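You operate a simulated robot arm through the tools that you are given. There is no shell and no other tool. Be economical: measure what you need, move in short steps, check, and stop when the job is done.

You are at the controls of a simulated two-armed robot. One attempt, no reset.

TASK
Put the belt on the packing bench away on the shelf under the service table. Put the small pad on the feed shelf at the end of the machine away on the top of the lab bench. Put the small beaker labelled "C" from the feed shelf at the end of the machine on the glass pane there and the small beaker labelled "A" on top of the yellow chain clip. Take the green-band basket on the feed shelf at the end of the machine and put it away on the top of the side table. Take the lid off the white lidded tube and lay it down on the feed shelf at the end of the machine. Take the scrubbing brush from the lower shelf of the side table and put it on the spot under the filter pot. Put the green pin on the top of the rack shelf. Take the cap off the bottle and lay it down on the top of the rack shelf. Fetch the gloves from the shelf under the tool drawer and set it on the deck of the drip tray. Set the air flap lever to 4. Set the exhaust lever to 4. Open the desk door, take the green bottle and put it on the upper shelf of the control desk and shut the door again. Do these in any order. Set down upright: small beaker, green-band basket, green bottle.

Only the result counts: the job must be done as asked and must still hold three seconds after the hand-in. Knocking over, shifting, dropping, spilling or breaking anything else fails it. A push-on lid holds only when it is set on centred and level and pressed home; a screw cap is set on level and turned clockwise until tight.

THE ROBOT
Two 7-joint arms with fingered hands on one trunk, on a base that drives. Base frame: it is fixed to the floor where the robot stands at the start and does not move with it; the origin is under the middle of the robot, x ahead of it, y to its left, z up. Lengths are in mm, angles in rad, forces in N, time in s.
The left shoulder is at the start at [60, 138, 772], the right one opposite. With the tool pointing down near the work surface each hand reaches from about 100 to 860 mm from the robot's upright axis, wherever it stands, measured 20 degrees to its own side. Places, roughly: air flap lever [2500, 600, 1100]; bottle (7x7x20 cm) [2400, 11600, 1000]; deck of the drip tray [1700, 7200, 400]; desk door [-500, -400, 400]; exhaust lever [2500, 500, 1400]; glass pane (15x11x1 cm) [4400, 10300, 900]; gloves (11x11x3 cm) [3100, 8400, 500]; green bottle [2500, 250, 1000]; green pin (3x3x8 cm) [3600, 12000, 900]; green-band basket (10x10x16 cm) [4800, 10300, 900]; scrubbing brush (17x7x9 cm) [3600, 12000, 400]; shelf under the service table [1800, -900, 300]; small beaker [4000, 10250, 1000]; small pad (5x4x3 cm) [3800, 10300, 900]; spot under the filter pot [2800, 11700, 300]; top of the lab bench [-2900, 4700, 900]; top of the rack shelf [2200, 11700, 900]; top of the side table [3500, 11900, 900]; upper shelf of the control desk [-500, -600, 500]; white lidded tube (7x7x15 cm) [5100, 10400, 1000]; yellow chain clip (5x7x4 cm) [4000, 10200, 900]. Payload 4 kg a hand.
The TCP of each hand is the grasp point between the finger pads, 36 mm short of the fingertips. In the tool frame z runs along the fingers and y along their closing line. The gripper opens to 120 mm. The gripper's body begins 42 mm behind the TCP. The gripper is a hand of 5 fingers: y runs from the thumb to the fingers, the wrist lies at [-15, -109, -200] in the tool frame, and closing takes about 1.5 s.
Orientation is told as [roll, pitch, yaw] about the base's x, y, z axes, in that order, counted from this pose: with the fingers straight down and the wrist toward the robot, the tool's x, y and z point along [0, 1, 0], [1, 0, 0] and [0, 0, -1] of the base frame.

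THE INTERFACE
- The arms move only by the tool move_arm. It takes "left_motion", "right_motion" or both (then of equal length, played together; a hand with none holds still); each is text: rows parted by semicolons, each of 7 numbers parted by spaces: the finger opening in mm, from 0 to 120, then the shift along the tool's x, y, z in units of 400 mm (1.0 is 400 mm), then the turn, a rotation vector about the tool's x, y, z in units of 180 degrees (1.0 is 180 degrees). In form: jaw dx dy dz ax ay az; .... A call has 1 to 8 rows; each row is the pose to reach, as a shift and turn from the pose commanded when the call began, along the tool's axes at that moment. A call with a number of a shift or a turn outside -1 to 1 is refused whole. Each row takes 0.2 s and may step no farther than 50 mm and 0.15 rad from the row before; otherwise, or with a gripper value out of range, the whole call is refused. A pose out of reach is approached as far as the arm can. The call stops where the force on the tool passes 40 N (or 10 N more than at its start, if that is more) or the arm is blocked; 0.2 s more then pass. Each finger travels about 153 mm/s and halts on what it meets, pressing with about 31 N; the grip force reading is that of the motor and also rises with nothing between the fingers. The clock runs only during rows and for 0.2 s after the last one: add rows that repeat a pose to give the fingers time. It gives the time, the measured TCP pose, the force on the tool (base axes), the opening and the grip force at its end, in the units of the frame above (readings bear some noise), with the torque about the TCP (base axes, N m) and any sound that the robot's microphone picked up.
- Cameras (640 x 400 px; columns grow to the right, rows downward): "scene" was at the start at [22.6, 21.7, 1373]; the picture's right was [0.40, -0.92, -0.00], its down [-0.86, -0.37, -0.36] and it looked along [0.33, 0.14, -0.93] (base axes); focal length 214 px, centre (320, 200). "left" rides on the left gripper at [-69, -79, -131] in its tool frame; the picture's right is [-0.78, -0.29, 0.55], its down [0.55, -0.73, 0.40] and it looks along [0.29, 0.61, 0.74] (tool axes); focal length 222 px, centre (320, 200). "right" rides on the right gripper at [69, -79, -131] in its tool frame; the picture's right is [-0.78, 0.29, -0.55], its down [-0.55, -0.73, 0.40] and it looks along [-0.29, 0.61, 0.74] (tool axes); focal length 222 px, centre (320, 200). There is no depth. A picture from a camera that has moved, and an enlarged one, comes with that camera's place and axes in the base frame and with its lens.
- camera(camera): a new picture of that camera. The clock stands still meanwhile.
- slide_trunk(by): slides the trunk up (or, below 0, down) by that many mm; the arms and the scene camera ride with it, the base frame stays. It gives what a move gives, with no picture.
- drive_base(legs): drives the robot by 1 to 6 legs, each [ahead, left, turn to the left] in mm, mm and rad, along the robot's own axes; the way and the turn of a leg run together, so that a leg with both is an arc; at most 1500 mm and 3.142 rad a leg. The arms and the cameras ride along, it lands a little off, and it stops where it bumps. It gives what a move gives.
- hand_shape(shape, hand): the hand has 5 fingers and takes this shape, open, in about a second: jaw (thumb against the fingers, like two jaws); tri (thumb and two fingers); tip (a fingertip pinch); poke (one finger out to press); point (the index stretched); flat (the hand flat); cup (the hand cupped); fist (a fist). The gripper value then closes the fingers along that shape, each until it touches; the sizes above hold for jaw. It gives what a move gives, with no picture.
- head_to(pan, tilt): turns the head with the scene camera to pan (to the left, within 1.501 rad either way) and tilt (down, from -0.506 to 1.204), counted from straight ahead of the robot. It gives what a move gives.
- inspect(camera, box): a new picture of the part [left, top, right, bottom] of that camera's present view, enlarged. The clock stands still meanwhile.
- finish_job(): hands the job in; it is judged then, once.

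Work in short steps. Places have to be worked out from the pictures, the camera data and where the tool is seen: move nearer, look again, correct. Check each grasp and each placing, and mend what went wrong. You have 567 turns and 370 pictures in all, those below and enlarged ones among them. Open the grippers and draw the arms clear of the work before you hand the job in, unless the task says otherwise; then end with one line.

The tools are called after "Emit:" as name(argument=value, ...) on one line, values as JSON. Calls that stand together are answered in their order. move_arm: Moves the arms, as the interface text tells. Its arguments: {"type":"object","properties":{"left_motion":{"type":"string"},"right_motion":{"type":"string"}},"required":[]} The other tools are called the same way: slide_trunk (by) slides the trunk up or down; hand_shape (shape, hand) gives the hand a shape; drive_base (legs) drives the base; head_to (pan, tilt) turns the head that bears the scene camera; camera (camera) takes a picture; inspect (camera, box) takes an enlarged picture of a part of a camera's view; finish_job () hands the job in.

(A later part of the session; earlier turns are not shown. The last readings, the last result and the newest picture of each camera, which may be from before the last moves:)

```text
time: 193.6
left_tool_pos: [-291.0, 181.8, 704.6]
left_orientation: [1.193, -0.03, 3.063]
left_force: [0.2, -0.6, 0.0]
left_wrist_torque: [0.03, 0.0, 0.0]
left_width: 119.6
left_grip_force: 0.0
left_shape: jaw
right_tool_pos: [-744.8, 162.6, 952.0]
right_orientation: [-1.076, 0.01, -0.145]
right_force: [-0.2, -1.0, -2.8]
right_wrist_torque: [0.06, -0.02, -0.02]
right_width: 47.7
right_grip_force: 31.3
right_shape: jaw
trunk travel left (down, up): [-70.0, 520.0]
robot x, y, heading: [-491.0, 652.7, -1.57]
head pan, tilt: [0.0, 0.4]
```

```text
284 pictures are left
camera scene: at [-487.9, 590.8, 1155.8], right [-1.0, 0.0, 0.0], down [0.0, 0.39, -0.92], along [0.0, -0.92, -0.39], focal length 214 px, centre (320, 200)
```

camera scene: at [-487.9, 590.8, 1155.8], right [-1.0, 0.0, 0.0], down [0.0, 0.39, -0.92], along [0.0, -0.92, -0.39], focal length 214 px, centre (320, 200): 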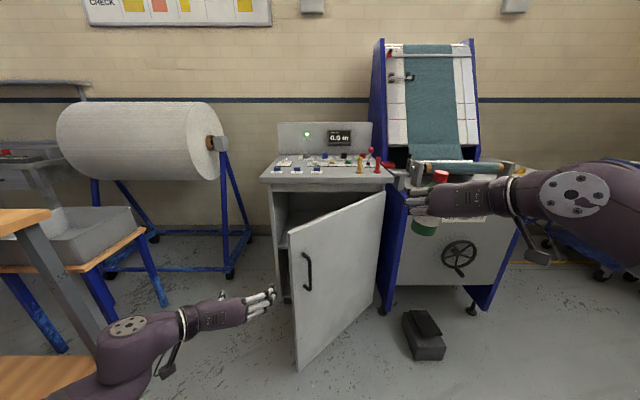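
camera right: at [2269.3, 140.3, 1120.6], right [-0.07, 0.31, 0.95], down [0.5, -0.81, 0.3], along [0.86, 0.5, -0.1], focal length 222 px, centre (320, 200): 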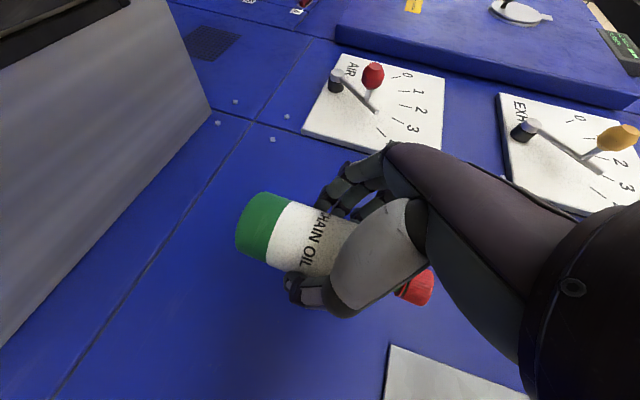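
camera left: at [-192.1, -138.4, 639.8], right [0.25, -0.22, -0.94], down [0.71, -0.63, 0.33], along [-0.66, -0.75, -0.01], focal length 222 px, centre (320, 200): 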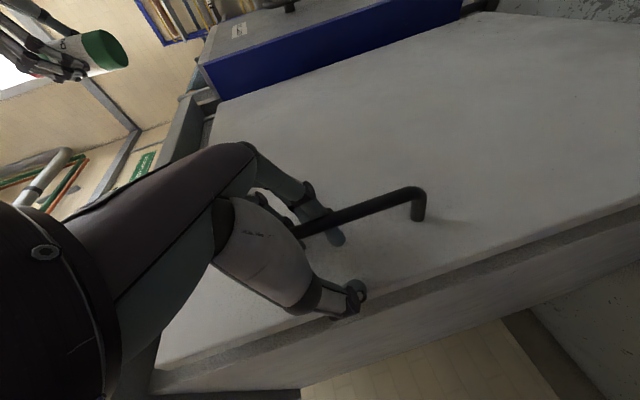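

The free edge is at ≈[−388, 16]. I extend the closed left hand past the edge inside the door.

Emit:
move_arm(left_motion="80 0.015 0 0.09 0 0 0; 40 0.03 0 0.19 0 0 0; 0 0.045 0 0.29 0 0 0; 0 0.06 0 0.39 0 0 0; 0 0.07 0 0.48 0 0 0; 0 0.077 0 0.565 0 0 0")

Emit:
camera(camera="scene")

```text
time: 195.0
left_tool_pos: [-309.9, -39.5, 648.8]
left_orientation: [1.193, -0.029, 3.064]
left_force: [0.4, -0.4, 0.2]
left_wrist_torque: [0.01, -0.01, -0.01]
left_width: 0.1
left_grip_force: 31.2
left_shape: jaw
right_tool_pos: [-744.6, 163.8, 953.4]
right_orientation: [-1.077, 0.008, -0.145]
right_force: [-1.2, -0.2, -2.8]
right_wrist_torque: [0.04, 0.01, -0.01]
right_width: 47.8
right_grip_force: 31.0
right_shape: jaw
trunk travel left (down, up): [-70.0, 520.0]
robot x, y, heading: [-493.5, 654.0, -1.575]
head pan, tilt: [0.0, 0.4]
```

```text
283 pictures are left
camera scene: at [-487.8, 591.0, 1155.8], right [-1.0, 0.0, 0.0], down [0.0, 0.39, -0.92], along [0.0, -0.92, -0.39], focal length 214 px, centre (320, 200)
```

scene: 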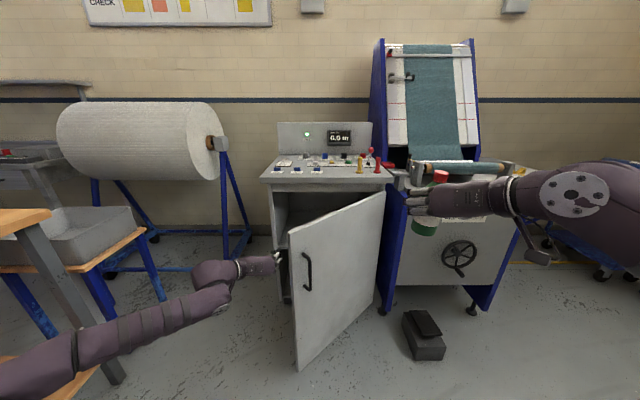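

Now strafe right, sweeping the door open.

Emit:
drive_base(legs=[[30, -200, 0], [0, -250, 0]])

Emit:
camera(camera="scene")

```text
time: 198.0
left_tool_pos: [-758.9, -68.9, 648.5]
left_orientation: [1.193, -0.029, 3.063]
left_force: [0.6, 0.4, 1.4]
left_wrist_torque: [0.01, -0.01, -0.01]
left_width: 0.2
left_grip_force: 30.9
left_shape: jaw
right_tool_pos: [-1193.8, 134.6, 953.8]
right_orientation: [-1.075, 0.008, -0.145]
right_force: [0.0, 0.5, -2.6]
right_wrist_torque: [0.08, 0.0, 0.03]
right_width: 47.6
right_grip_force: 31.1
right_shape: jaw
trunk travel left (down, up): [-70.0, 520.0]
robot x, y, heading: [-937.1, 629.2, -1.574]
head pan, tilt: [0.0, 0.4]
```

```text
282 pictures are left
camera scene: at [-937.0, 561.8, 1155.8], right [-1.0, 0.0, 0.0], down [0.0, 0.39, -0.92], along [0.0, -0.92, -0.39], focal length 214 px, centre (320, 200)
```

scene: 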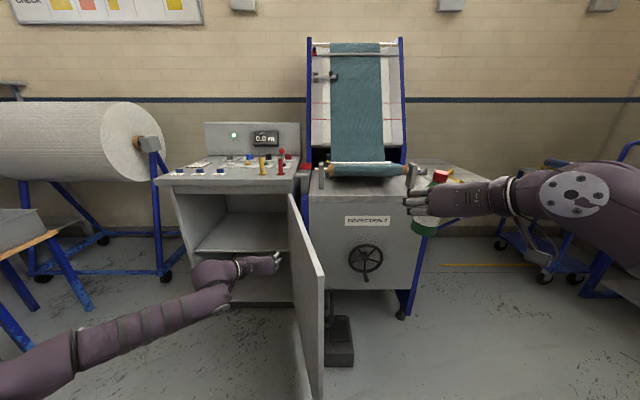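

The door stands near 85°. I push it somewhat past 90° for room.

Emit:
drive_base(legs=[[0, -110, 0]])

Emit:
camera(camera="scene")

```text
time: 199.1
left_tool_pos: [-826.8, -69.6, 647.1]
left_orientation: [1.189, -0.025, 3.088]
left_force: [7.0, 2.2, 1.4]
left_wrist_torque: [-0.03, 0.17, -0.14]
left_width: 0.0
left_grip_force: 31.2
left_shape: jaw
right_tool_pos: [-1273.4, 133.7, 951.3]
right_orientation: [-1.074, 0.009, -0.142]
right_force: [-0.1, -0.7, -2.7]
right_wrist_torque: [0.05, 0.03, 0.01]
right_width: 47.8
right_grip_force: 31.4
right_shape: jaw
trunk travel left (down, up): [-70.0, 520.0]
robot x, y, heading: [-1023.0, 624.6, -1.571]
head pan, tilt: [0.0, 0.4]
stopped in leg 1: the force on the tool passed its limit (the readings are from after the stop); the commanded pose is now the measured one
```

```text
281 pictures are left
camera scene: at [-1017.9, 562.4, 1155.8], right [-1.0, 0.0, 0.0], down [0.0, 0.39, -0.92], along [0.0, -0.92, -0.39], focal length 214 px, centre (320, 200)
```

scene: 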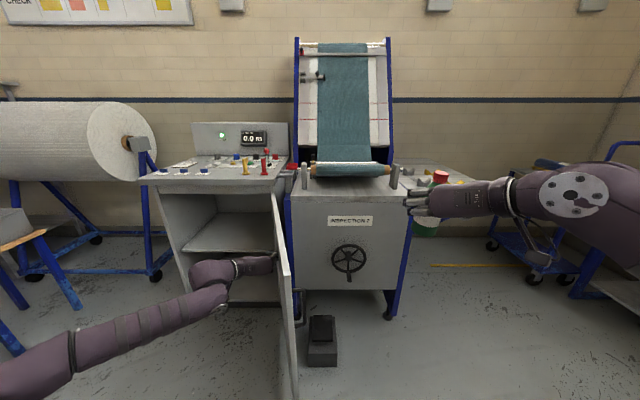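

The door rests at its stop, about 105°. I move away from it, then retract and raise the left hand.

Emit:
drive_base(legs=[[0, 200, 0], [-20, 250, 0]])

Emit:
move_arm(left_motion="0 0 0 -0.11 0 0 0; 0 0.03 0 -0.22 0 0 0; 0 0.1 0.04 -0.3 0 0 0; 0 0.2 0.08 -0.33 0 0 0; 0 0.3 0.12 -0.37 0 0 0; 0 0.4 0.16 -0.41 0 0 0; 0 0.5 0.2 -0.45 0 0 0; 0 0.6 0.24 -0.49 0 0 0")

Emit:
camera(camera="scene")

```text
time: 202.2
left_tool_pos: [-374.6, -47.9, 647.3]
left_orientation: [1.189, -0.024, 3.088]
left_force: [0.5, -0.2, 0.6]
left_wrist_torque: [-0.03, 0.01, 0.07]
left_width: 0.0
left_grip_force: 31.1
left_shape: jaw
right_tool_pos: [-823.0, 153.6, 953.3]
right_orientation: [-1.076, 0.008, -0.139]
right_force: [-0.6, 0.3, -2.5]
right_wrist_torque: [0.02, 0.02, 0.05]
right_width: 47.7
right_grip_force: 31.2
right_shape: jaw
trunk travel left (down, up): [-70.0, 520.0]
robot x, y, heading: [-565.9, 647.7, -1.566]
head pan, tilt: [0.0, 0.4]
```

```text
time: 204.0
left_tool_pos: [-457.6, 50.6, 946.0]
left_orientation: [1.188, -0.025, 3.087]
left_force: [1.0, -0.1, 0.0]
left_wrist_torque: [0.0, -0.02, -0.02]
left_width: 0.3
left_grip_force: 30.6
left_shape: jaw
right_tool_pos: [-822.5, 153.9, 952.1]
right_orientation: [-1.076, 0.008, -0.14]
right_force: [0.9, 0.6, -2.2]
right_wrist_torque: [0.04, 0.0, 0.01]
right_width: 47.5
right_grip_force: 31.6
right_shape: jaw
trunk travel left (down, up): [-70.0, 520.0]
robot x, y, heading: [-572.0, 646.5, -1.565]
head pan, tilt: [0.0, 0.4]
```

```text
280 pictures are left
camera scene: at [-567.1, 583.1, 1155.8], right [-1.0, 0.0, 0.0], down [0.0, 0.39, -0.92], along [0.0, -0.92, -0.39], focal length 214 px, centre (320, 200)
```

scene: 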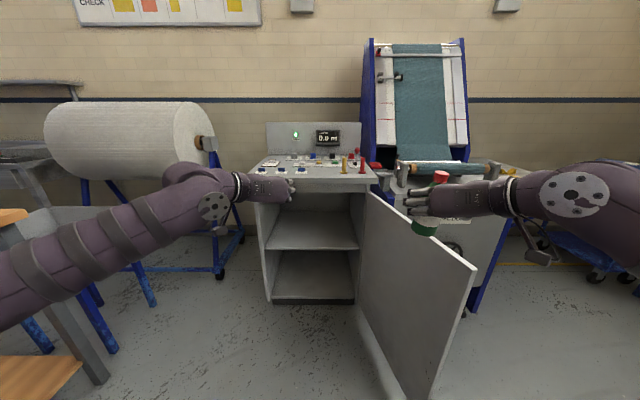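

The door is wide open and the upper shelf visible (z≈490, free). I lower the bottle and bring it a little inward.

Emit:
move_arm(right_motion="0 0.1 0.025 0.05 0 0 0; 0 0.2 0.05 0.1 0 0 0; 0 0.3 0.075 0.15 0 0 0; 0 0.4 0.1 0.2 0 0 0; 0 0.5 0.125 0.25 0 0 0; 0 0.6 0.15 0.3 0 0 0; 0 0.7 0.175 0.35 0 0 0; 0 0.8 0.198 0.4 0 0 0")

Emit:
drive_base(legs=[[0, 220, -0.005]])

Emit:
camera(camera="scene")

```text
time: 205.8
left_tool_pos: [-457.3, 51.0, 945.1]
left_orientation: [1.187, -0.025, 3.087]
left_force: [0.7, 1.0, 0.2]
left_wrist_torque: [0.0, 0.02, -0.02]
left_width: 0.0
left_grip_force: 30.4
left_shape: jaw
right_tool_pos: [-744.4, 154.8, 594.7]
right_orientation: [-1.075, 0.008, -0.141]
right_force: [0.2, -0.3, -2.8]
right_wrist_torque: [0.07, 0.01, 0.01]
right_width: 47.5
right_grip_force: 31.2
right_shape: jaw
trunk travel left (down, up): [-70.0, 520.0]
robot x, y, heading: [-566.5, 646.8, -1.57]
head pan, tilt: [0.0, 0.4]
```

```text
time: 207.4
left_tool_pos: [-240.5, 49.2, 946.0]
left_orientation: [1.191, -0.024, 3.085]
left_force: [-0.1, -0.6, -0.6]
left_wrist_torque: [0.01, -0.03, 0.0]
left_width: 0.0
left_grip_force: 31.0
left_shape: jaw
right_tool_pos: [-526.7, 155.7, 594.6]
right_orientation: [-1.076, 0.008, -0.142]
right_force: [1.0, 0.2, -3.5]
right_wrist_torque: [0.04, -0.02, 0.0]
right_width: 47.4
right_grip_force: 31.1
right_shape: jaw
trunk travel left (down, up): [-70.0, 520.0]
robot x, y, heading: [-346.4, 647.0, -1.573]
head pan, tilt: [0.0, 0.4]
```

```text
279 pictures are left
camera scene: at [-347.3, 583.6, 1155.8], right [-1.0, 0.0, 0.0], down [0.0, 0.39, -0.92], along [0.0, -0.92, -0.39], focal length 214 px, centre (320, 200)
```

scene: 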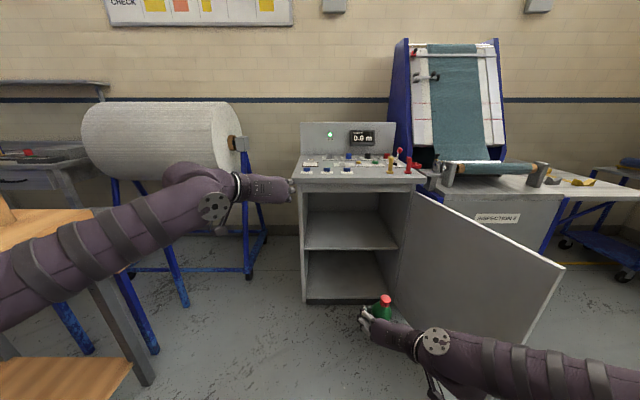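

Before driving in I check where the right elbow is relative to the open door.

Emit:
head_to(pan=-0.8, tilt=0.6)

Emit:
camera(camera="scene")

```text
time: 208.6
left_tool_pos: [-240.4, 48.9, 945.1]
left_orientation: [1.187, -0.023, 3.084]
left_force: [-0.1, -0.1, -0.1]
left_wrist_torque: [0.01, 0.02, 0.01]
left_width: 0.4
left_grip_force: 31.2
left_shape: jaw
right_tool_pos: [-527.1, 155.7, 595.0]
right_orientation: [-1.074, 0.008, -0.144]
right_force: [0.1, -0.7, -2.5]
right_wrist_torque: [0.06, -0.04, 0.01]
right_width: 47.7
right_grip_force: 30.6
right_shape: jaw
trunk travel left (down, up): [-70.0, 520.0]
robot x, y, heading: [-349.0, 647.3, -1.573]
head pan, tilt: [-0.799, 0.6]
```

```text
278 pictures are left
camera scene: at [-410.5, 614.6, 1137.6], right [-0.7, 0.72, 0.0], down [0.4, 0.39, -0.83], along [-0.59, -0.58, -0.56], focal length 214 px, centre (320, 200)
```

scene: 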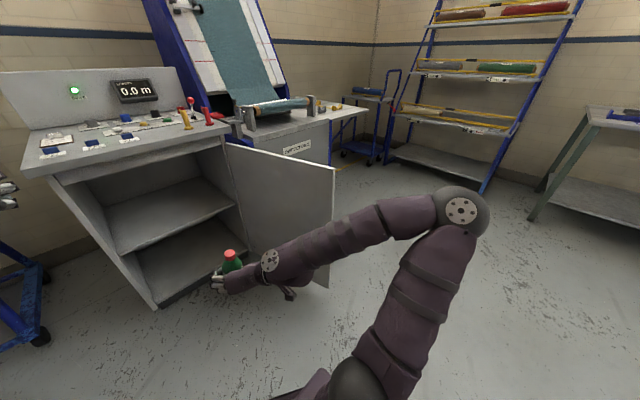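

The elbow (≈[−925, 572, 838]) would come too near the open door, so I shift the robot 140 mm left, then drive ahead.

Emit:
drive_base(legs=[[0, 130, 0], [300, 0, 0]])

Emit:
camera(camera="scene")

Emit:
camera(camera="right")

```text
time: 211.5
left_tool_pos: [-112.5, -248.3, 944.3]
left_orientation: [1.19, -0.025, 3.081]
left_force: [0.3, 0.7, -0.4]
left_wrist_torque: [-0.02, 0.02, 0.01]
left_width: 0.0
left_grip_force: 31.0
left_shape: jaw
right_tool_pos: [-397.9, -142.3, 594.5]
right_orientation: [-1.076, 0.008, -0.146]
right_force: [0.2, -0.1, -2.9]
right_wrist_torque: [0.02, -0.01, -0.02]
right_width: 47.3
right_grip_force: 31.2
right_shape: jaw
trunk travel left (down, up): [-70.0, 520.0]
robot x, y, heading: [-215.8, 350.0, -1.572]
head pan, tilt: [-0.799, 0.6]
```

```text
277 pictures are left
camera scene: at [-280.3, 316.8, 1137.6], right [-0.7, 0.72, 0.0], down [0.41, 0.39, -0.83], along [-0.59, -0.57, -0.57], focal length 214 px, centre (320, 200)
```

scene: 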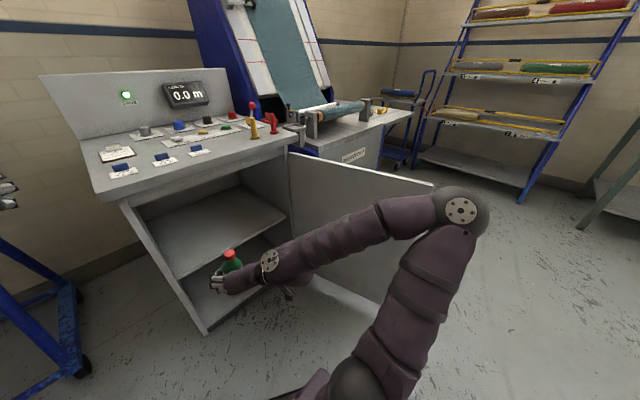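

```text
276 pictures are left
camera right: at [-454.3, 16.0, 597.0], right [0.31, 0.06, 0.95], down [-0.81, -0.5, 0.3], along [0.49, -0.86, -0.1], focal length 222 px, centre (320, 200)
```

right: 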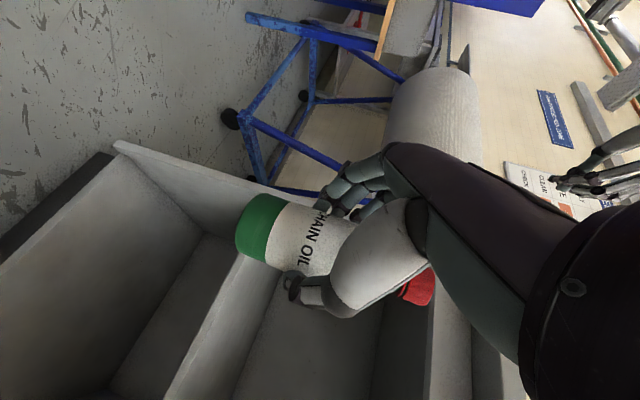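

The bottle lines up with the upper compartment. Drive ahead 150 more, then extend the arm into the shelf.

Emit:
drive_base(legs=[[150, 0, 0]])

Emit:
move_arm(right_motion="0 -0.055 0.016 0.1 0 0 0; 0 -0.11 0.032 0.2 0 0 0; 0 -0.16 0.048 0.3 0 0 0; 0 -0.2 0.06 0.38 0 0 0")

Emit:
camera(camera="right")

Emit:
camera(camera="scene")

```text
time: 212.9
left_tool_pos: [-111.2, -398.2, 945.1]
left_orientation: [1.19, -0.026, 3.083]
left_force: [-0.4, -0.4, 0.2]
left_wrist_torque: [0.0, 0.0, -0.03]
left_width: 0.0
left_grip_force: 30.7
left_shape: jaw
right_tool_pos: [-398.3, -290.8, 594.6]
right_orientation: [-1.076, 0.009, -0.145]
right_force: [-0.7, 0.5, -2.4]
right_wrist_torque: [0.05, 0.01, 0.0]
right_width: 47.5
right_grip_force: 31.5
right_shape: jaw
trunk travel left (down, up): [-70.0, 520.0]
robot x, y, heading: [-217.5, 200.9, -1.575]
head pan, tilt: [-0.799, 0.6]
```

```text
time: 213.9
left_tool_pos: [-111.7, -397.6, 944.5]
left_orientation: [1.189, -0.026, 3.082]
left_force: [0.8, -0.3, -0.1]
left_wrist_torque: [0.03, 0.02, -0.02]
left_width: 0.0
left_grip_force: 30.7
left_shape: jaw
right_tool_pos: [-399.8, -457.7, 590.1]
right_orientation: [-1.069, 0.017, -0.151]
right_force: [-0.3, 1.0, -2.4]
right_wrist_torque: [0.09, 0.04, -0.02]
right_width: 47.5
right_grip_force: 30.4
right_shape: jaw
right hand out of reach, approached as far as the arm can: row 4
trunk travel left (down, up): [-70.0, 520.0]
robot x, y, heading: [-222.6, 198.8, -1.574]
head pan, tilt: [-0.799, 0.6]
```

```text
275 pictures are left
camera right: at [-456.3, -298.9, 593.2], right [0.32, 0.05, 0.95], down [-0.81, -0.5, 0.3], along [0.49, -0.87, -0.11], focal length 222 px, centre (320, 200)
```

right: 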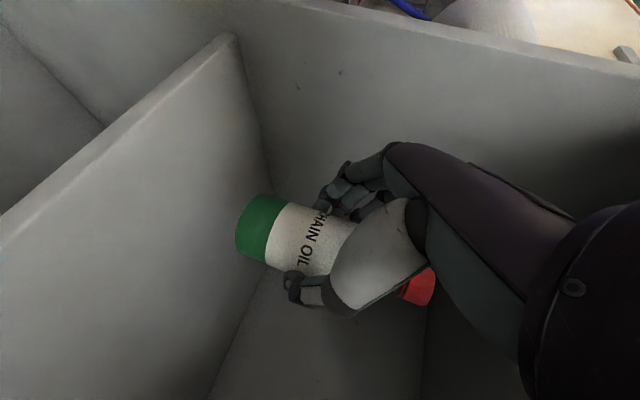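

```text
274 pictures are left
camera scene: at [-280.3, 167.7, 1137.6], right [-0.7, 0.72, 0.0], down [0.41, 0.39, -0.83], along [-0.59, -0.57, -0.56], focal length 214 px, centre (320, 200)
```

scene: 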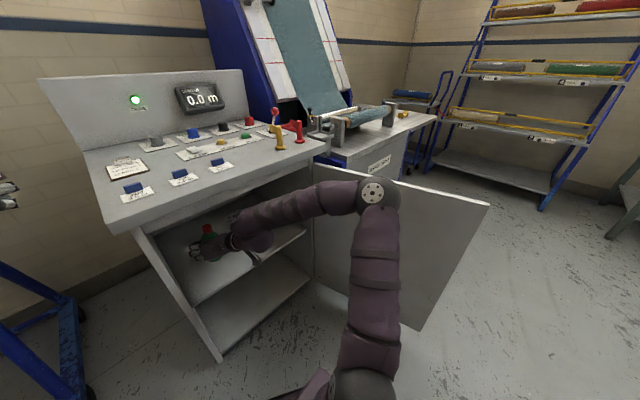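

The bottle is inside above the upper shelf. Lowering gently until contact.

Emit:
move_arm(right_motion="0 0.04 0 0.021 0 0 0; 0 0.075 0 0.04 0 0 0; 0 0.1 0 0.053 0 0 0; 0 0.115 0 0.061 0 0 0")

Emit:
camera(camera="right")

```text
time: 214.9
left_tool_pos: [-109.9, -397.9, 944.9]
left_orientation: [1.188, -0.024, 3.083]
left_force: [-0.3, -0.2, 0.0]
left_wrist_torque: [-0.02, 0.02, 0.03]
left_width: 0.0
left_grip_force: 31.2
left_shape: jaw
right_tool_pos: [-398.3, -464.1, 539.3]
right_orientation: [-1.075, 0.007, -0.144]
right_force: [-0.5, 0.2, -2.8]
right_wrist_torque: [0.04, 0.0, -0.01]
right_width: 47.6
right_grip_force: 31.1
right_shape: jaw
trunk travel left (down, up): [-70.0, 520.0]
robot x, y, heading: [-215.5, 198.7, -1.58]
head pan, tilt: [-0.799, 0.6]
```

```text
273 pictures are left
camera right: at [-455.8, -306.4, 542.4], right [0.31, 0.06, 0.95], down [-0.81, -0.5, 0.3], along [0.49, -0.86, -0.1], focal length 222 px, centre (320, 200)
```

right: 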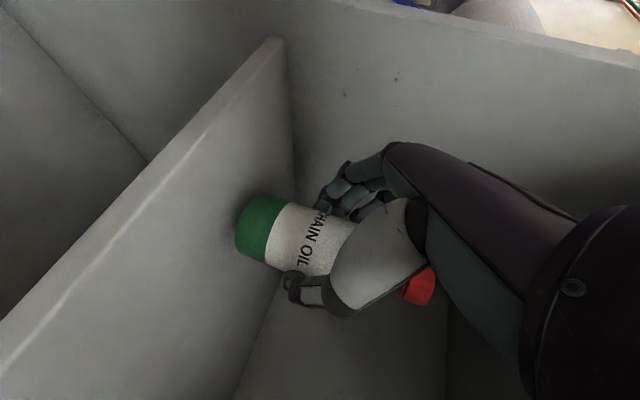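

Close to the shelf now; step down a few mm at a time.

Emit:
move_arm(right_motion="0 0.009 0 0.005 0 0 0; 0 0.018 0 0.01 0 0 0; 0 0.027 0 0.0145 0 0 0; 0 0.036 0 0.019 0 0 0; 0 0.045 0 0.024 0 0 0")

```text
time: 216.1
left_tool_pos: [-111.0, -397.1, 945.5]
left_orientation: [1.188, -0.025, 3.083]
left_force: [-0.1, -0.5, 0.2]
left_wrist_torque: [0.02, 0.04, -0.03]
left_width: 0.1
left_grip_force: 31.0
left_shape: jaw
right_tool_pos: [-398.6, -464.4, 523.5]
right_orientation: [-1.083, 0.009, -0.144]
right_force: [4.4, -4.2, 13.1]
right_wrist_torque: [-0.25, -0.14, 0.03]
right_width: 47.9
right_grip_force: 30.6
right_shape: jaw
trunk travel left (down, up): [-70.0, 520.0]
robot x, y, heading: [-221.4, 194.1, -1.572]
head pan, tilt: [-0.799, 0.6]
```

Contact with ~13 N. Release, then look.

Emit:
move_arm(right_motion="55 0 0 0 0 0 0; 75 0 0 0 0 0 0; 90 0 0 0 0 0 0; 95 0 0 0 0 0 0")

Emit:
camera(camera="right")

```text
time: 217.1
left_tool_pos: [-111.6, -397.7, 944.9]
left_orientation: [1.188, -0.025, 3.081]
left_force: [-0.7, 0.0, -0.4]
left_wrist_torque: [-0.02, 0.03, 0.0]
left_width: 0.0
left_grip_force: 30.4
left_shape: jaw
right_tool_pos: [-398.9, -462.6, 520.0]
right_orientation: [-1.075, 0.009, -0.145]
right_force: [-0.8, 0.0, -0.1]
right_wrist_torque: [-0.03, 0.02, -0.04]
right_width: 94.8
right_grip_force: 0.0
right_shape: jaw
trunk travel left (down, up): [-70.0, 520.0]
robot x, y, heading: [-219.1, 196.3, -1.569]
head pan, tilt: [-0.799, 0.6]
```

```text
272 pictures are left
camera right: at [-456.2, -305.9, 522.2], right [0.31, 0.06, 0.95], down [-0.81, -0.5, 0.3], along [0.49, -0.86, -0.1], focal length 222 px, centre (320, 200)
```

right: 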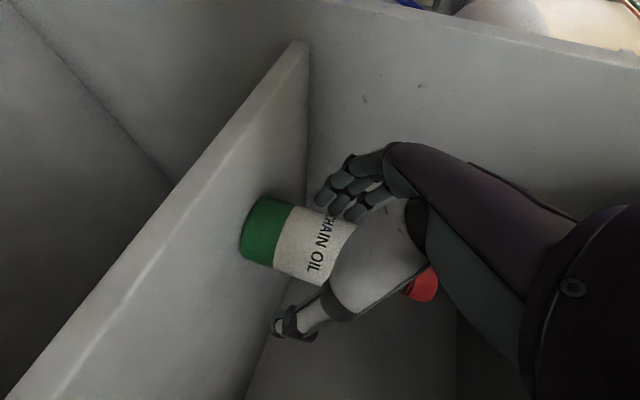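

It stands upright. Withdraw the right hand.

Emit:
move_arm(right_motion="110 0 0 -0.1 0 0 0; 120 0 0 -0.2 0 0 0; 120 0.05 -0.015 -0.3 0 0 0; 120 0.1 -0.03 -0.4 0 0 0; 120 0.15 -0.045 -0.5 0 0 0; 120 0.2 -0.06 -0.6 0 0 0")

Emit:
drive_base(legs=[[-450, 0, 0]])

Emit:
camera(camera="scene")

```text
time: 218.5
left_tool_pos: [-111.7, -397.9, 944.8]
left_orientation: [1.187, -0.025, 3.083]
left_force: [-0.5, 0.0, 0.5]
left_wrist_torque: [-0.01, 0.0, -0.04]
left_width: 0.2
left_grip_force: 30.9
left_shape: jaw
right_tool_pos: [-399.7, -260.9, 583.9]
right_orientation: [-1.075, 0.008, -0.144]
right_force: [-0.5, -0.3, 0.1]
right_wrist_torque: [-0.03, -0.03, 0.0]
right_width: 120.0
right_grip_force: 0.0
right_shape: jaw
right hand out of reach, approached as far as the arm can: row 5, 6
trunk travel left (down, up): [-70.0, 520.0]
robot x, y, heading: [-220.2, 199.1, -1.572]
head pan, tilt: [-0.799, 0.6]
```

```text
time: 221.2
left_tool_pos: [-111.5, 53.2, 944.1]
left_orientation: [1.189, -0.025, 3.081]
left_force: [-0.1, 0.5, 0.3]
left_wrist_torque: [-0.01, -0.03, 0.01]
left_width: 0.0
left_grip_force: 30.9
left_shape: jaw
right_tool_pos: [-399.4, 192.6, 584.0]
right_orientation: [-1.074, 0.009, -0.147]
right_force: [0.5, -1.0, 0.2]
right_wrist_torque: [0.01, 0.04, -0.05]
right_width: 119.9
right_grip_force: 0.1
right_shape: jaw
trunk travel left (down, up): [-70.0, 520.0]
robot x, y, heading: [-217.0, 653.8, -1.575]
head pan, tilt: [-0.799, 0.6]
```

```text
271 pictures are left
camera scene: at [-279.6, 619.2, 1137.6], right [-0.69, 0.72, 0.0], down [0.41, 0.39, -0.82], along [-0.59, -0.57, -0.57], focal length 214 px, centre (320, 200)
```

scene: 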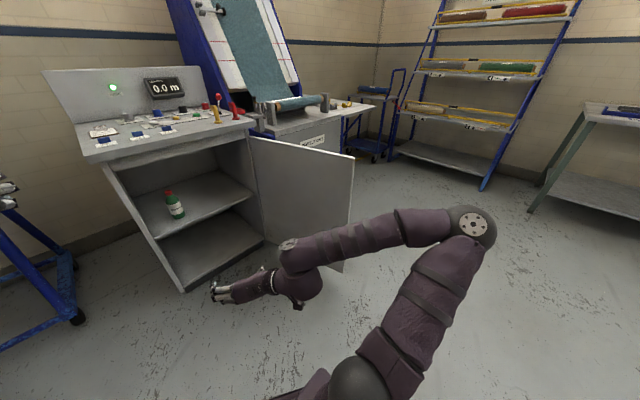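

The bottle stands on the upper shelf. Now to shut the door: close the right hand, go round the door's free edge to its outer side.

Emit:
move_arm(right_motion="60 0 0 0 0 0 0; 0 0 0 0 0 0 0; 0 0 0 0 0 0 0")

Emit:
drive_base(legs=[[-160, 0, 0.004], [0, -850, 0], [300, 0, 0]])

Emit:
head_to(pan=0, tilt=0.5)

Emit:
camera(camera="scene")

```text
time: 222.0
left_tool_pos: [-111.3, 52.9, 945.4]
left_orientation: [1.189, -0.025, 3.08]
left_force: [-0.1, -0.3, 0.0]
left_wrist_torque: [0.0, 0.03, 0.0]
left_width: 0.0
left_grip_force: 30.5
left_shape: jaw
right_tool_pos: [-399.7, 191.0, 584.2]
right_orientation: [-1.072, 0.008, -0.142]
right_force: [-0.5, 1.1, -0.7]
right_wrist_torque: [0.0, 0.02, -0.05]
right_width: 0.0
right_grip_force: 31.4
right_shape: jaw
trunk travel left (down, up): [-70.0, 520.0]
robot x, y, heading: [-216.0, 652.8, -1.575]
head pan, tilt: [-0.799, 0.6]
```

```text
time: 229.2
left_tool_pos: [-958.4, -89.7, 944.7]
left_orientation: [1.188, -0.024, 3.088]
left_force: [-1.1, 0.1, 0.0]
left_wrist_torque: [0.0, 0.06, 0.0]
left_width: 0.1
left_grip_force: 31.4
left_shape: jaw
right_tool_pos: [-1247.3, 46.0, 583.6]
right_orientation: [-1.073, 0.009, -0.139]
right_force: [-0.6, 0.2, 0.5]
right_wrist_torque: [-0.02, -0.02, -0.02]
right_width: 0.0
right_grip_force: 31.1
right_shape: jaw
trunk travel left (down, up): [-70.0, 520.0]
robot x, y, heading: [-1064.1, 507.2, -1.569]
head pan, tilt: [-0.799, 0.6]
```

```text
time: 230.3
left_tool_pos: [-956.6, -89.9, 943.9]
left_orientation: [1.189, -0.025, 3.086]
left_force: [-1.0, -0.4, 0.1]
left_wrist_torque: [0.0, 0.02, 0.01]
left_width: 0.1
left_grip_force: 31.3
left_shape: jaw
right_tool_pos: [-1246.4, 45.4, 584.7]
right_orientation: [-1.073, 0.009, -0.138]
right_force: [-0.1, 0.1, 0.2]
right_wrist_torque: [0.01, -0.04, -0.01]
right_width: 0.0
right_grip_force: 30.9
right_shape: jaw
trunk travel left (down, up): [-70.0, 520.0]
robot x, y, heading: [-1069.1, 508.9, -1.57]
head pan, tilt: [0.0, 0.499]
```

```text
270 pictures are left
camera scene: at [-1067.2, 445.7, 1146.7], right [-1.0, 0.0, 0.0], down [0.0, 0.48, -0.88], along [0.0, -0.88, -0.48], focal length 214 px, centre (320, 200)
```

scene: 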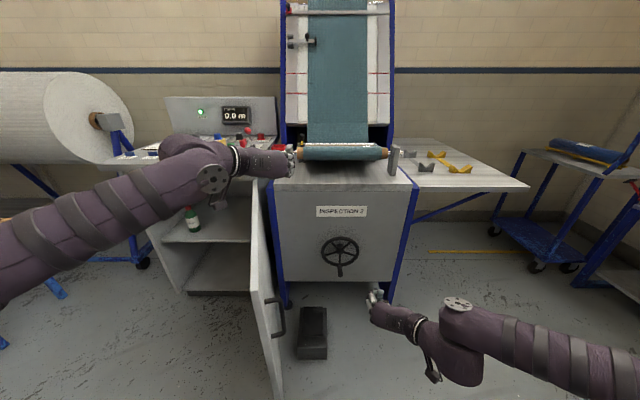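

Door and base are close; I back 60 mm and lower the right hand below the handle before pushing.

Emit:
drive_base(legs=[[-60, 0, 0]])

Emit:
slide_trunk(by=-70)

Emit:
move_arm(right_motion="0 0.06 0 0.03 0 0 0; 0 0.12 0 0.06 0 0 0")

Emit:
drive_base(legs=[[0, 300, 0], [40, 200, 0]])

Emit:
camera(camera="scene")

```text
time: 231.3
left_tool_pos: [-958.3, -29.2, 945.1]
left_orientation: [1.189, -0.026, 3.087]
left_force: [-0.2, -0.3, -0.2]
left_wrist_torque: [0.01, 0.02, 0.0]
left_width: 0.0
left_grip_force: 30.9
left_shape: jaw
right_tool_pos: [-1248.0, 105.8, 584.1]
right_orientation: [-1.074, 0.009, -0.138]
right_force: [0.2, 0.4, 0.2]
right_wrist_torque: [0.03, -0.03, 0.03]
right_width: 0.2
right_grip_force: 30.7
right_shape: jaw
trunk travel left (down, up): [-70.0, 520.0]
robot x, y, heading: [-1069.2, 571.1, -1.563]
head pan, tilt: [0.0, 0.499]
```

```text
time: 232.4
left_tool_pos: [-957.9, -29.4, 875.6]
left_orientation: [1.188, -0.023, 3.089]
left_force: [0.3, -0.5, 0.6]
left_wrist_torque: [0.0, 0.01, -0.02]
left_width: 0.0
left_grip_force: 31.2
left_shape: jaw
right_tool_pos: [-1247.3, 105.9, 514.1]
right_orientation: [-1.074, 0.008, -0.138]
right_force: [0.0, 0.7, 0.2]
right_wrist_torque: [-0.02, 0.04, -0.01]
right_width: 0.0
right_grip_force: 31.0
right_shape: jaw
trunk travel left (down, up): [0.0, 590.0]
robot x, y, heading: [-1070.5, 564.1, -1.566]
head pan, tilt: [0.0, 0.499]
```

```text
time: 233.0
left_tool_pos: [-957.9, -29.4, 875.7]
left_orientation: [1.188, -0.025, 3.087]
left_force: [-0.6, 0.2, 0.2]
left_wrist_torque: [-0.02, -0.01, 0.01]
left_width: 0.0
left_grip_force: 30.5
left_shape: jaw
right_tool_pos: [-1250.7, 92.4, 462.3]
right_orientation: [-1.072, 0.009, -0.134]
right_force: [0.8, 1.4, 0.8]
right_wrist_torque: [0.01, 0.02, 0.01]
right_width: 0.0
right_grip_force: 30.7
right_shape: jaw
right hand out of reach, approached as far as the arm can: row 1, 2
trunk travel left (down, up): [0.0, 590.0]
robot x, y, heading: [-1067.6, 567.2, -1.566]
head pan, tilt: [0.0, 0.499]
```

```text
time: 236.2
left_tool_pos: [-462.1, -67.5, 874.5]
left_orientation: [1.187, -0.026, 3.085]
left_force: [0.3, 0.4, 0.0]
left_wrist_torque: [-0.01, 0.0, 0.0]
left_width: 0.2
left_grip_force: 31.1
left_shape: jaw
right_tool_pos: [-755.7, 55.1, 463.7]
right_orientation: [-1.069, 0.008, -0.139]
right_force: [-0.2, -0.6, 0.3]
right_wrist_torque: [-0.02, -0.03, -0.04]
right_width: 0.0
right_grip_force: 31.4
right_shape: jaw
trunk travel left (down, up): [0.0, 590.0]
robot x, y, heading: [-571.5, 529.7, -1.569]
head pan, tilt: [0.0, 0.499]
```

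```text
269 pictures are left
camera scene: at [-569.2, 468.0, 1076.7], right [-1.0, 0.0, 0.0], down [0.0, 0.48, -0.88], along [0.0, -0.88, -0.48], focal length 214 px, centre (320, 200)
```

scene: 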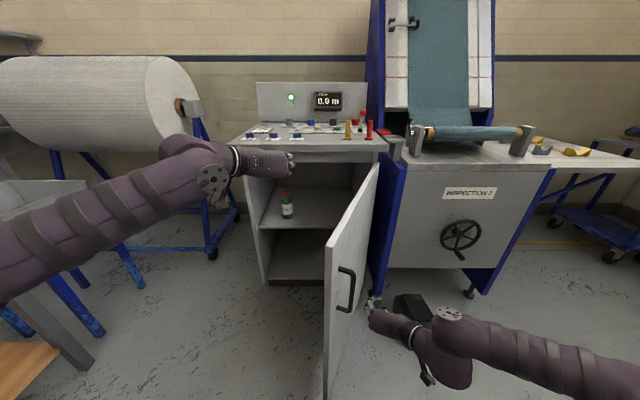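

The door follows. I raise the left hand clear of the desk and keep pushing the door in an arc.

Emit:
move_arm(left_motion="0 0.11 0 -0.04 0 0 0; 0 0.22 0 -0.09 0 0 0; 0 0.33 0 -0.13 0 0 0; 0 0.44 0 -0.17 0 0 0")

Emit:
drive_base(legs=[[80, 200, 0], [135, 110, 0]])

Emit:
camera(camera="scene")

```text
time: 237.2
left_tool_pos: [-457.8, -68.9, 993.7]
left_orientation: [1.189, -0.025, 3.086]
left_force: [0.3, 0.3, 0.8]
left_wrist_torque: [-0.02, 0.0, -0.02]
left_width: 0.0
left_grip_force: 31.3
left_shape: jaw
left hand out of reach, approached as far as the arm can: row 3, 4
right_tool_pos: [-754.5, 55.4, 464.3]
right_orientation: [-1.072, 0.008, -0.138]
right_force: [0.1, 0.3, -0.1]
right_wrist_torque: [0.01, -0.02, 0.02]
right_width: 0.1
right_grip_force: 31.1
right_shape: jaw
trunk travel left (down, up): [0.0, 590.0]
robot x, y, heading: [-568.3, 529.5, -1.57]
head pan, tilt: [0.0, 0.499]
```

```text
time: 240.0
left_tool_pos: [-145.4, -283.3, 993.7]
left_orientation: [1.189, -0.025, 3.09]
left_force: [1.2, -0.9, 0.6]
left_wrist_torque: [-0.03, 0.01, 0.02]
left_width: 0.0
left_grip_force: 31.1
left_shape: jaw
right_tool_pos: [-442.8, -160.2, 463.5]
right_orientation: [-1.07, 0.008, -0.136]
right_force: [-0.1, 0.3, -0.6]
right_wrist_torque: [-0.03, 0.0, 0.0]
right_width: 0.0
right_grip_force: 31.0
right_shape: jaw
trunk travel left (down, up): [0.0, 590.0]
robot x, y, heading: [-255.7, 317.4, -1.566]
head pan, tilt: [0.0, 0.499]
```

```text
268 pictures are left
camera scene: at [-258.9, 253.0, 1076.7], right [-1.0, -0.01, 0.0], down [0.0, 0.48, -0.88], along [0.01, -0.88, -0.48], focal length 214 px, centre (320, 200)
```

scene: 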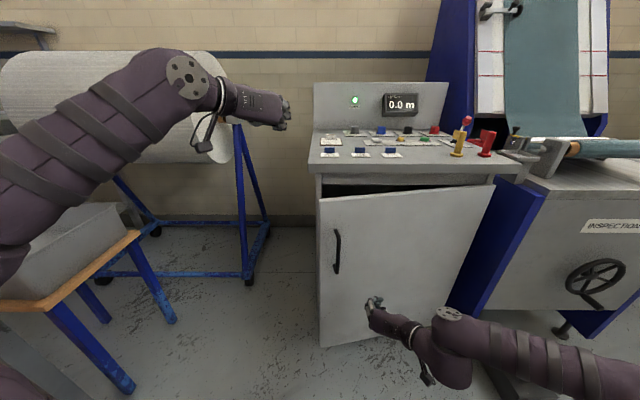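

Nearly shut. Drive ahead to press the door home.

Emit:
drive_base(legs=[[140, 0, 0]])

Emit:
camera(camera="scene")

```text
time: 241.3
left_tool_pos: [-146.2, -421.4, 993.0]
left_orientation: [1.188, -0.026, 3.089]
left_force: [-0.5, 0.0, -0.1]
left_wrist_torque: [-0.02, -0.03, -0.01]
left_width: 0.0
left_grip_force: 31.0
left_shape: jaw
right_tool_pos: [-442.1, -300.3, 462.9]
right_orientation: [-1.069, 0.01, -0.136]
right_force: [0.0, 0.6, 0.0]
right_wrist_torque: [0.02, 0.02, 0.0]
right_width: 0.0
right_grip_force: 31.0
right_shape: jaw
trunk travel left (down, up): [0.0, 590.0]
robot x, y, heading: [-257.2, 172.9, -1.567]
head pan, tilt: [0.0, 0.499]
```

```text
267 pictures are left
camera scene: at [-258.1, 113.9, 1076.7], right [-1.0, -0.01, 0.0], down [0.0, 0.48, -0.88], along [0.0, -0.88, -0.48], focal length 214 px, centre (320, 200)
```

scene: 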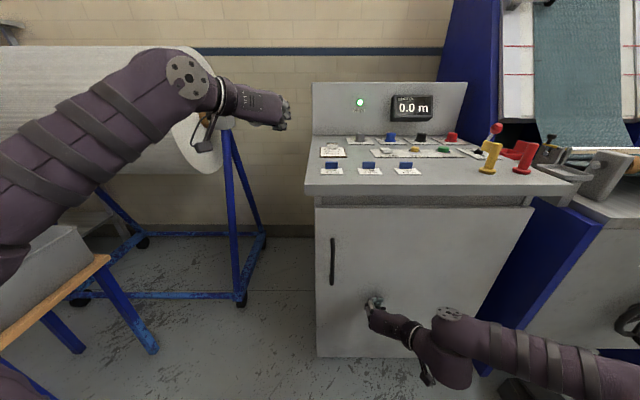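

It looks shut; press a little more to be sure.

Emit:
drive_base(legs=[[40, 0, 0]])

Emit:
inspect(camera="scene", box=[290, 160, 560, 370])

```text
time: 242.2
left_tool_pos: [-145.8, -446.9, 993.3]
left_orientation: [1.187, -0.026, 3.089]
left_force: [-0.1, 0.6, 0.5]
left_wrist_torque: [-0.01, 0.0, 0.01]
left_width: 0.0
left_grip_force: 30.4
left_shape: jaw
right_tool_pos: [-436.1, -316.6, 460.1]
right_orientation: [-1.05, 0.002, -0.12]
right_force: [-2.2, 6.7, -0.7]
right_wrist_torque: [-0.11, 0.0, -0.12]
right_width: 0.0
right_grip_force: 30.8
right_shape: jaw
trunk travel left (down, up): [0.0, 590.0]
robot x, y, heading: [-259.4, 151.7, -1.569]
head pan, tilt: [0.0, 0.499]
stopped in leg 1: the force on the tool passed its limit (the readings are from after the stop); the commanded pose is now the measured one
```

```text
1.90 times, centred on (425, 265) of scene
camera zoom: at [-258.1, 89.1, 1076.8], right [-1.0, 0.0, 0.0], down [0.0, 0.48, -0.88], along [0.0, -0.88, -0.48], focal length 408 px, centre (120, 76)
```

zoom: 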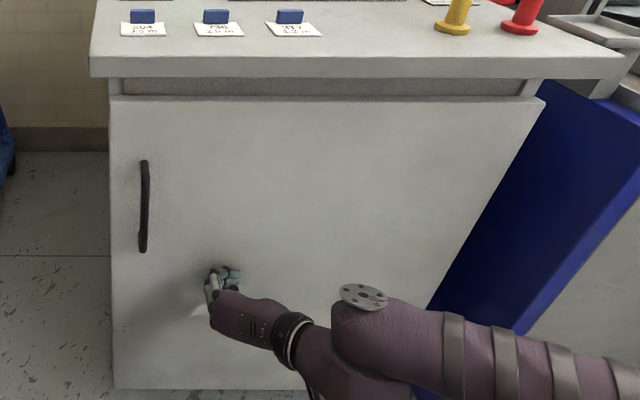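

The door is shut. I back off, raise the trunk and bring both arms back to a compact downward pose for the long drive.

Emit:
drive_base(legs=[[-600, 0, 0]])

Emit:
slide_trunk(by=400)

Emit:
move_arm(left_motion="40 0 0 0 0 -0.045 0; 80 0 0 0 0 -0.09 0; 120 0 0 0 0 -0.135 0; 120 0 0 0 0 -0.18 0; 120 0 0 0 0 -0.225 0; 120 0 0 0 0 -0.27 0; 120 0 0 0 0 -0.315 0; 120 0 0 0 0 -0.36 0", right_motion="40 -0.05 0 0 0 0.045 0; 80 -0.1 0 0 0 0.09 0; 120 -0.15 0 0 0 0.135 0; 120 -0.2 0 0 0 0.18 0; 120 -0.25 0 0 0 0.225 0; 120 -0.3 0 0 0 0.27 0; 120 -0.35 0 0 0 0.315 0; 120 -0.4 0 0 0 0.34 0")

Emit:
move_arm(left_motion="120 0 0 0 0 0 -0.045; 120 0 0 0 0 0 -0.09; 120 0 0 0 0 0 -0.135; 120 0 0 0 0 0 -0.18; 120 0 0 0 0 0 -0.225; 120 0 0 0 0 0 -0.27; 120 0 0 0 0 0 -0.315; 120 0 0 0 0 0 -0.36", right_motion="120 0 0 0 0 0 0.045; 120 0 0 0 0 0 0.09; 120 0 0 0 0 0 0.135; 120 0 0 0 0 0 0.18; 120 0 0 0 0 0 0.225; 120 0 0 0 0 0 0.27; 120 0 0 0 0 0 0.315; 120 0 0 0 0 0 0.36")

Emit:
camera(camera="scene")

```text
time: 245.6
left_tool_pos: [-147.1, 153.5, 992.3]
left_orientation: [1.188, -0.024, 3.091]
left_force: [0.0, 0.0, 0.2]
left_wrist_torque: [0.03, 0.0, 0.0]
left_width: 0.0
left_grip_force: 30.8
left_shape: jaw
right_tool_pos: [-438.2, 283.6, 460.5]
right_orientation: [-1.054, 0.003, -0.117]
right_force: [0.2, 0.6, 0.2]
right_wrist_torque: [0.02, -0.01, 0.0]
right_width: 0.0
right_grip_force: 30.9
right_shape: jaw
trunk travel left (down, up): [0.0, 590.0]
robot x, y, heading: [-260.6, 751.1, -1.565]
head pan, tilt: [0.0, 0.499]
```

```text
time: 249.4
left_tool_pos: [-148.9, 154.4, 1392.7]
left_orientation: [1.188, -0.023, 3.093]
left_force: [0.0, 0.0, 0.6]
left_wrist_torque: [0.02, -0.03, 0.02]
left_width: 0.1
left_grip_force: 31.2
left_shape: jaw
right_tool_pos: [-438.2, 283.0, 861.3]
right_orientation: [-1.054, 0.002, -0.118]
right_force: [0.2, 1.2, 0.8]
right_wrist_torque: [-0.01, 0.0, 0.01]
right_width: 0.0
right_grip_force: 31.5
right_shape: jaw
trunk travel left (down, up): [-400.0, 190.0]
robot x, y, heading: [-264.2, 752.3, -1.564]
head pan, tilt: [0.0, 0.499]
```

```text
time: 251.2
left_tool_pos: [-35.7, 312.9, 1299.2]
left_orientation: [0.119, -0.031, 3.098]
left_force: [4.8, -1.6, -1.7]
left_wrist_torque: [0.16, 0.38, 0.0]
left_width: 120.0
left_grip_force: 0.0
left_shape: jaw
left hand out of reach, approached as far as the arm can: row 1, 2, 3, 4, 5, 6, 7, 8
right_tool_pos: [-437.3, 200.7, 999.5]
right_orientation: [0.019, 0.012, -0.115]
right_force: [2.7, -1.6, -0.5]
right_wrist_torque: [0.17, 0.21, 0.04]
right_width: 119.8
right_grip_force: 0.0
right_shape: jaw
trunk travel left (down, up): [-400.0, 190.0]
robot x, y, heading: [-261.5, 748.9, -1.564]
head pan, tilt: [0.0, 0.499]
```

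```text
time: 253.0
left_tool_pos: [-51.3, 321.1, 1308.8]
left_orientation: [0.04, -0.127, -2.057]
left_force: [-0.3, 0.3, 0.2]
left_wrist_torque: [-0.01, 0.01, -0.01]
left_width: 119.8
left_grip_force: 0.0
left_shape: jaw
right_tool_pos: [-447.3, 204.5, 1000.5]
right_orientation: [0.004, 0.014, -1.249]
right_force: [0.1, 0.4, 1.2]
right_wrist_torque: [0.0, -0.03, 0.02]
right_width: 120.0
right_grip_force: 0.0
right_shape: jaw
trunk travel left (down, up): [-400.0, 190.0]
robot x, y, heading: [-263.1, 751.4, -1.562]
head pan, tilt: [0.0, 0.499]
```

```text
265 pictures are left
camera scene: at [-261.2, 690.4, 1476.7], right [-1.0, -0.01, 0.0], down [0.0, 0.48, -0.88], along [0.01, -0.88, -0.48], focal length 214 px, centre (320, 200)
```

scene: 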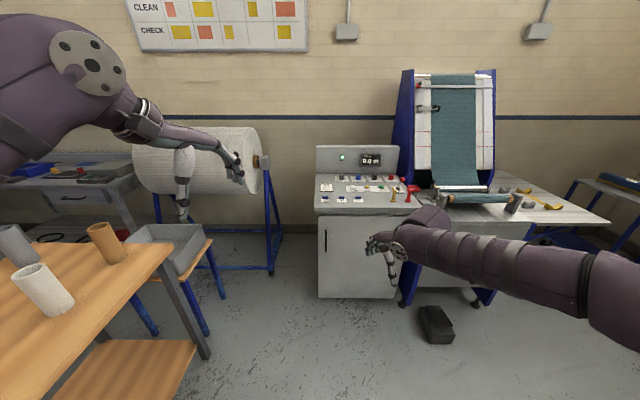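

Finish untwisting the arms, then move away from the bench, turn round to face +y and look down the aisle.

Emit:
move_arm(left_motion="120 0 0.05 0.06 0 0 -0.04; 120 0 0.1 0.12 0 0 -0.08; 120 0 0.15 0.18 0 0 -0.12; 120 0 0.2 0.24 0 0 -0.155", right_motion="120 0 0 -0.05 0 0 0.025; 120 0 0 -0.1 0 0 0.05; 120 0 0 -0.15 0 0 0.075; 120 0 0 -0.2 0 0 0.1")

Emit:
drive_base(legs=[[-200, -450, 0], [0, 0, -1.57], [0, 0, -1.57], [800, 0, 0]])

Emit:
head_to(pan=0, tilt=0.2)

Emit:
camera(camera="scene")

```text
time: 254.0
left_tool_pos: [-90.1, 239.1, 1221.8]
left_orientation: [-0.027, -0.13, -1.566]
left_force: [-0.1, -0.5, -0.1]
left_wrist_torque: [-0.01, -0.01, -0.01]
left_width: 120.0
left_grip_force: 0.0
left_shape: jaw
right_tool_pos: [-447.4, 202.8, 1079.4]
right_orientation: [0.0, 0.013, -1.563]
right_force: [-0.6, 0.4, 0.3]
right_wrist_torque: [-0.01, 0.01, -0.03]
right_width: 119.8
right_grip_force: 0.0
right_shape: jaw
trunk travel left (down, up): [-400.0, 190.0]
robot x, y, heading: [-264.3, 753.7, -1.563]
head pan, tilt: [0.0, 0.499]
```

```text
time: 268.5
left_tool_pos: [-894.9, 2261.2, 1222.4]
left_orientation: [-0.026, -0.13, 1.575]
left_force: [0.3, 0.8, 0.3]
left_wrist_torque: [-0.04, 0.03, 0.0]
left_width: 119.8
left_grip_force: 0.1
left_shape: jaw
right_tool_pos: [-537.4, 2297.9, 1079.7]
right_orientation: [-0.001, 0.015, 1.578]
right_force: [0.7, 0.5, 0.9]
right_wrist_torque: [-0.01, 0.01, -0.02]
right_width: 119.8
right_grip_force: 0.0
right_shape: jaw
trunk travel left (down, up): [-400.0, 190.0]
robot x, y, heading: [-721.1, 1748.3, 1.58]
head pan, tilt: [0.0, 0.499]
```

```text
time: 269.3
left_tool_pos: [-894.7, 2262.0, 1222.9]
left_orientation: [-0.026, -0.13, 1.574]
left_force: [-0.7, 0.8, -0.8]
left_wrist_torque: [-0.01, 0.03, 0.0]
left_width: 119.9
left_grip_force: 0.0
left_shape: jaw
right_tool_pos: [-537.2, 2296.5, 1081.2]
right_orientation: [-0.001, 0.014, 1.581]
right_force: [0.3, -0.1, 0.6]
right_wrist_torque: [0.02, 0.01, 0.0]
right_width: 120.3
right_grip_force: 0.1
right_shape: jaw
trunk travel left (down, up): [-400.0, 190.0]
robot x, y, heading: [-724.5, 1751.5, 1.581]
head pan, tilt: [0.0, 0.201]
```

```text
264 pictures are left
camera scene: at [-720.5, 1812.1, 1504.3], right [1.0, 0.01, 0.0], down [0.0, -0.2, -0.98], along [-0.01, 0.98, -0.2], focal length 214 px, centre (320, 200)
```

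scene: 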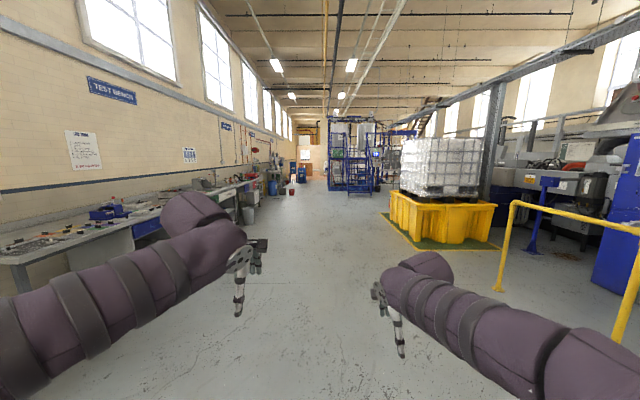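

The aisle ahead is clear. I drive on to y≈5000.

Emit:
drive_base(legs=[[1500, 0, 0], [1500, 0, -0.01], [500, 0, 0]])

Emit:
camera(camera="scene")

```text
time: 286.2
left_tool_pos: [-887.1, 5756.6, 1223.0]
left_orientation: [-0.024, -0.129, 1.554]
left_force: [-0.7, -0.4, -0.4]
left_wrist_torque: [0.0, 0.0, -0.01]
left_width: 120.1
left_grip_force: 0.1
left_shape: jaw
right_tool_pos: [-529.2, 5783.9, 1080.2]
right_orientation: [0.001, 0.013, 1.559]
right_force: [-0.2, 0.3, 0.0]
right_wrist_torque: [0.0, 0.01, -0.01]
right_width: 119.8
right_grip_force: 0.1
right_shape: jaw
trunk travel left (down, up): [-400.0, 190.0]
robot x, y, heading: [-727.4, 5239.7, 1.557]
head pan, tilt: [0.0, 0.201]
```

```text
263 pictures are left
camera scene: at [-723.0, 5303.3, 1504.4], right [1.0, -0.01, 0.0], down [0.0, -0.2, -0.98], along [0.01, 0.98, -0.2], focal length 214 px, centre (320, 200)
```

scene: 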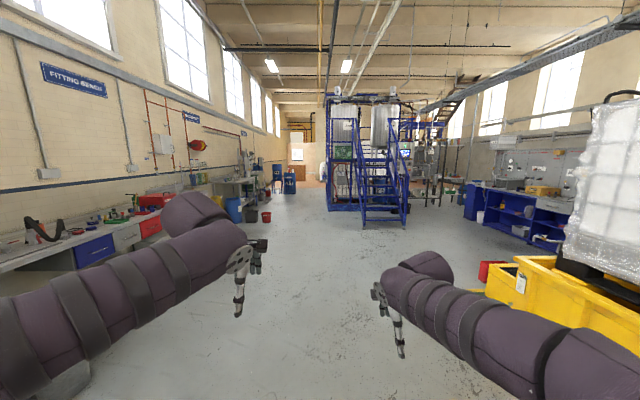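

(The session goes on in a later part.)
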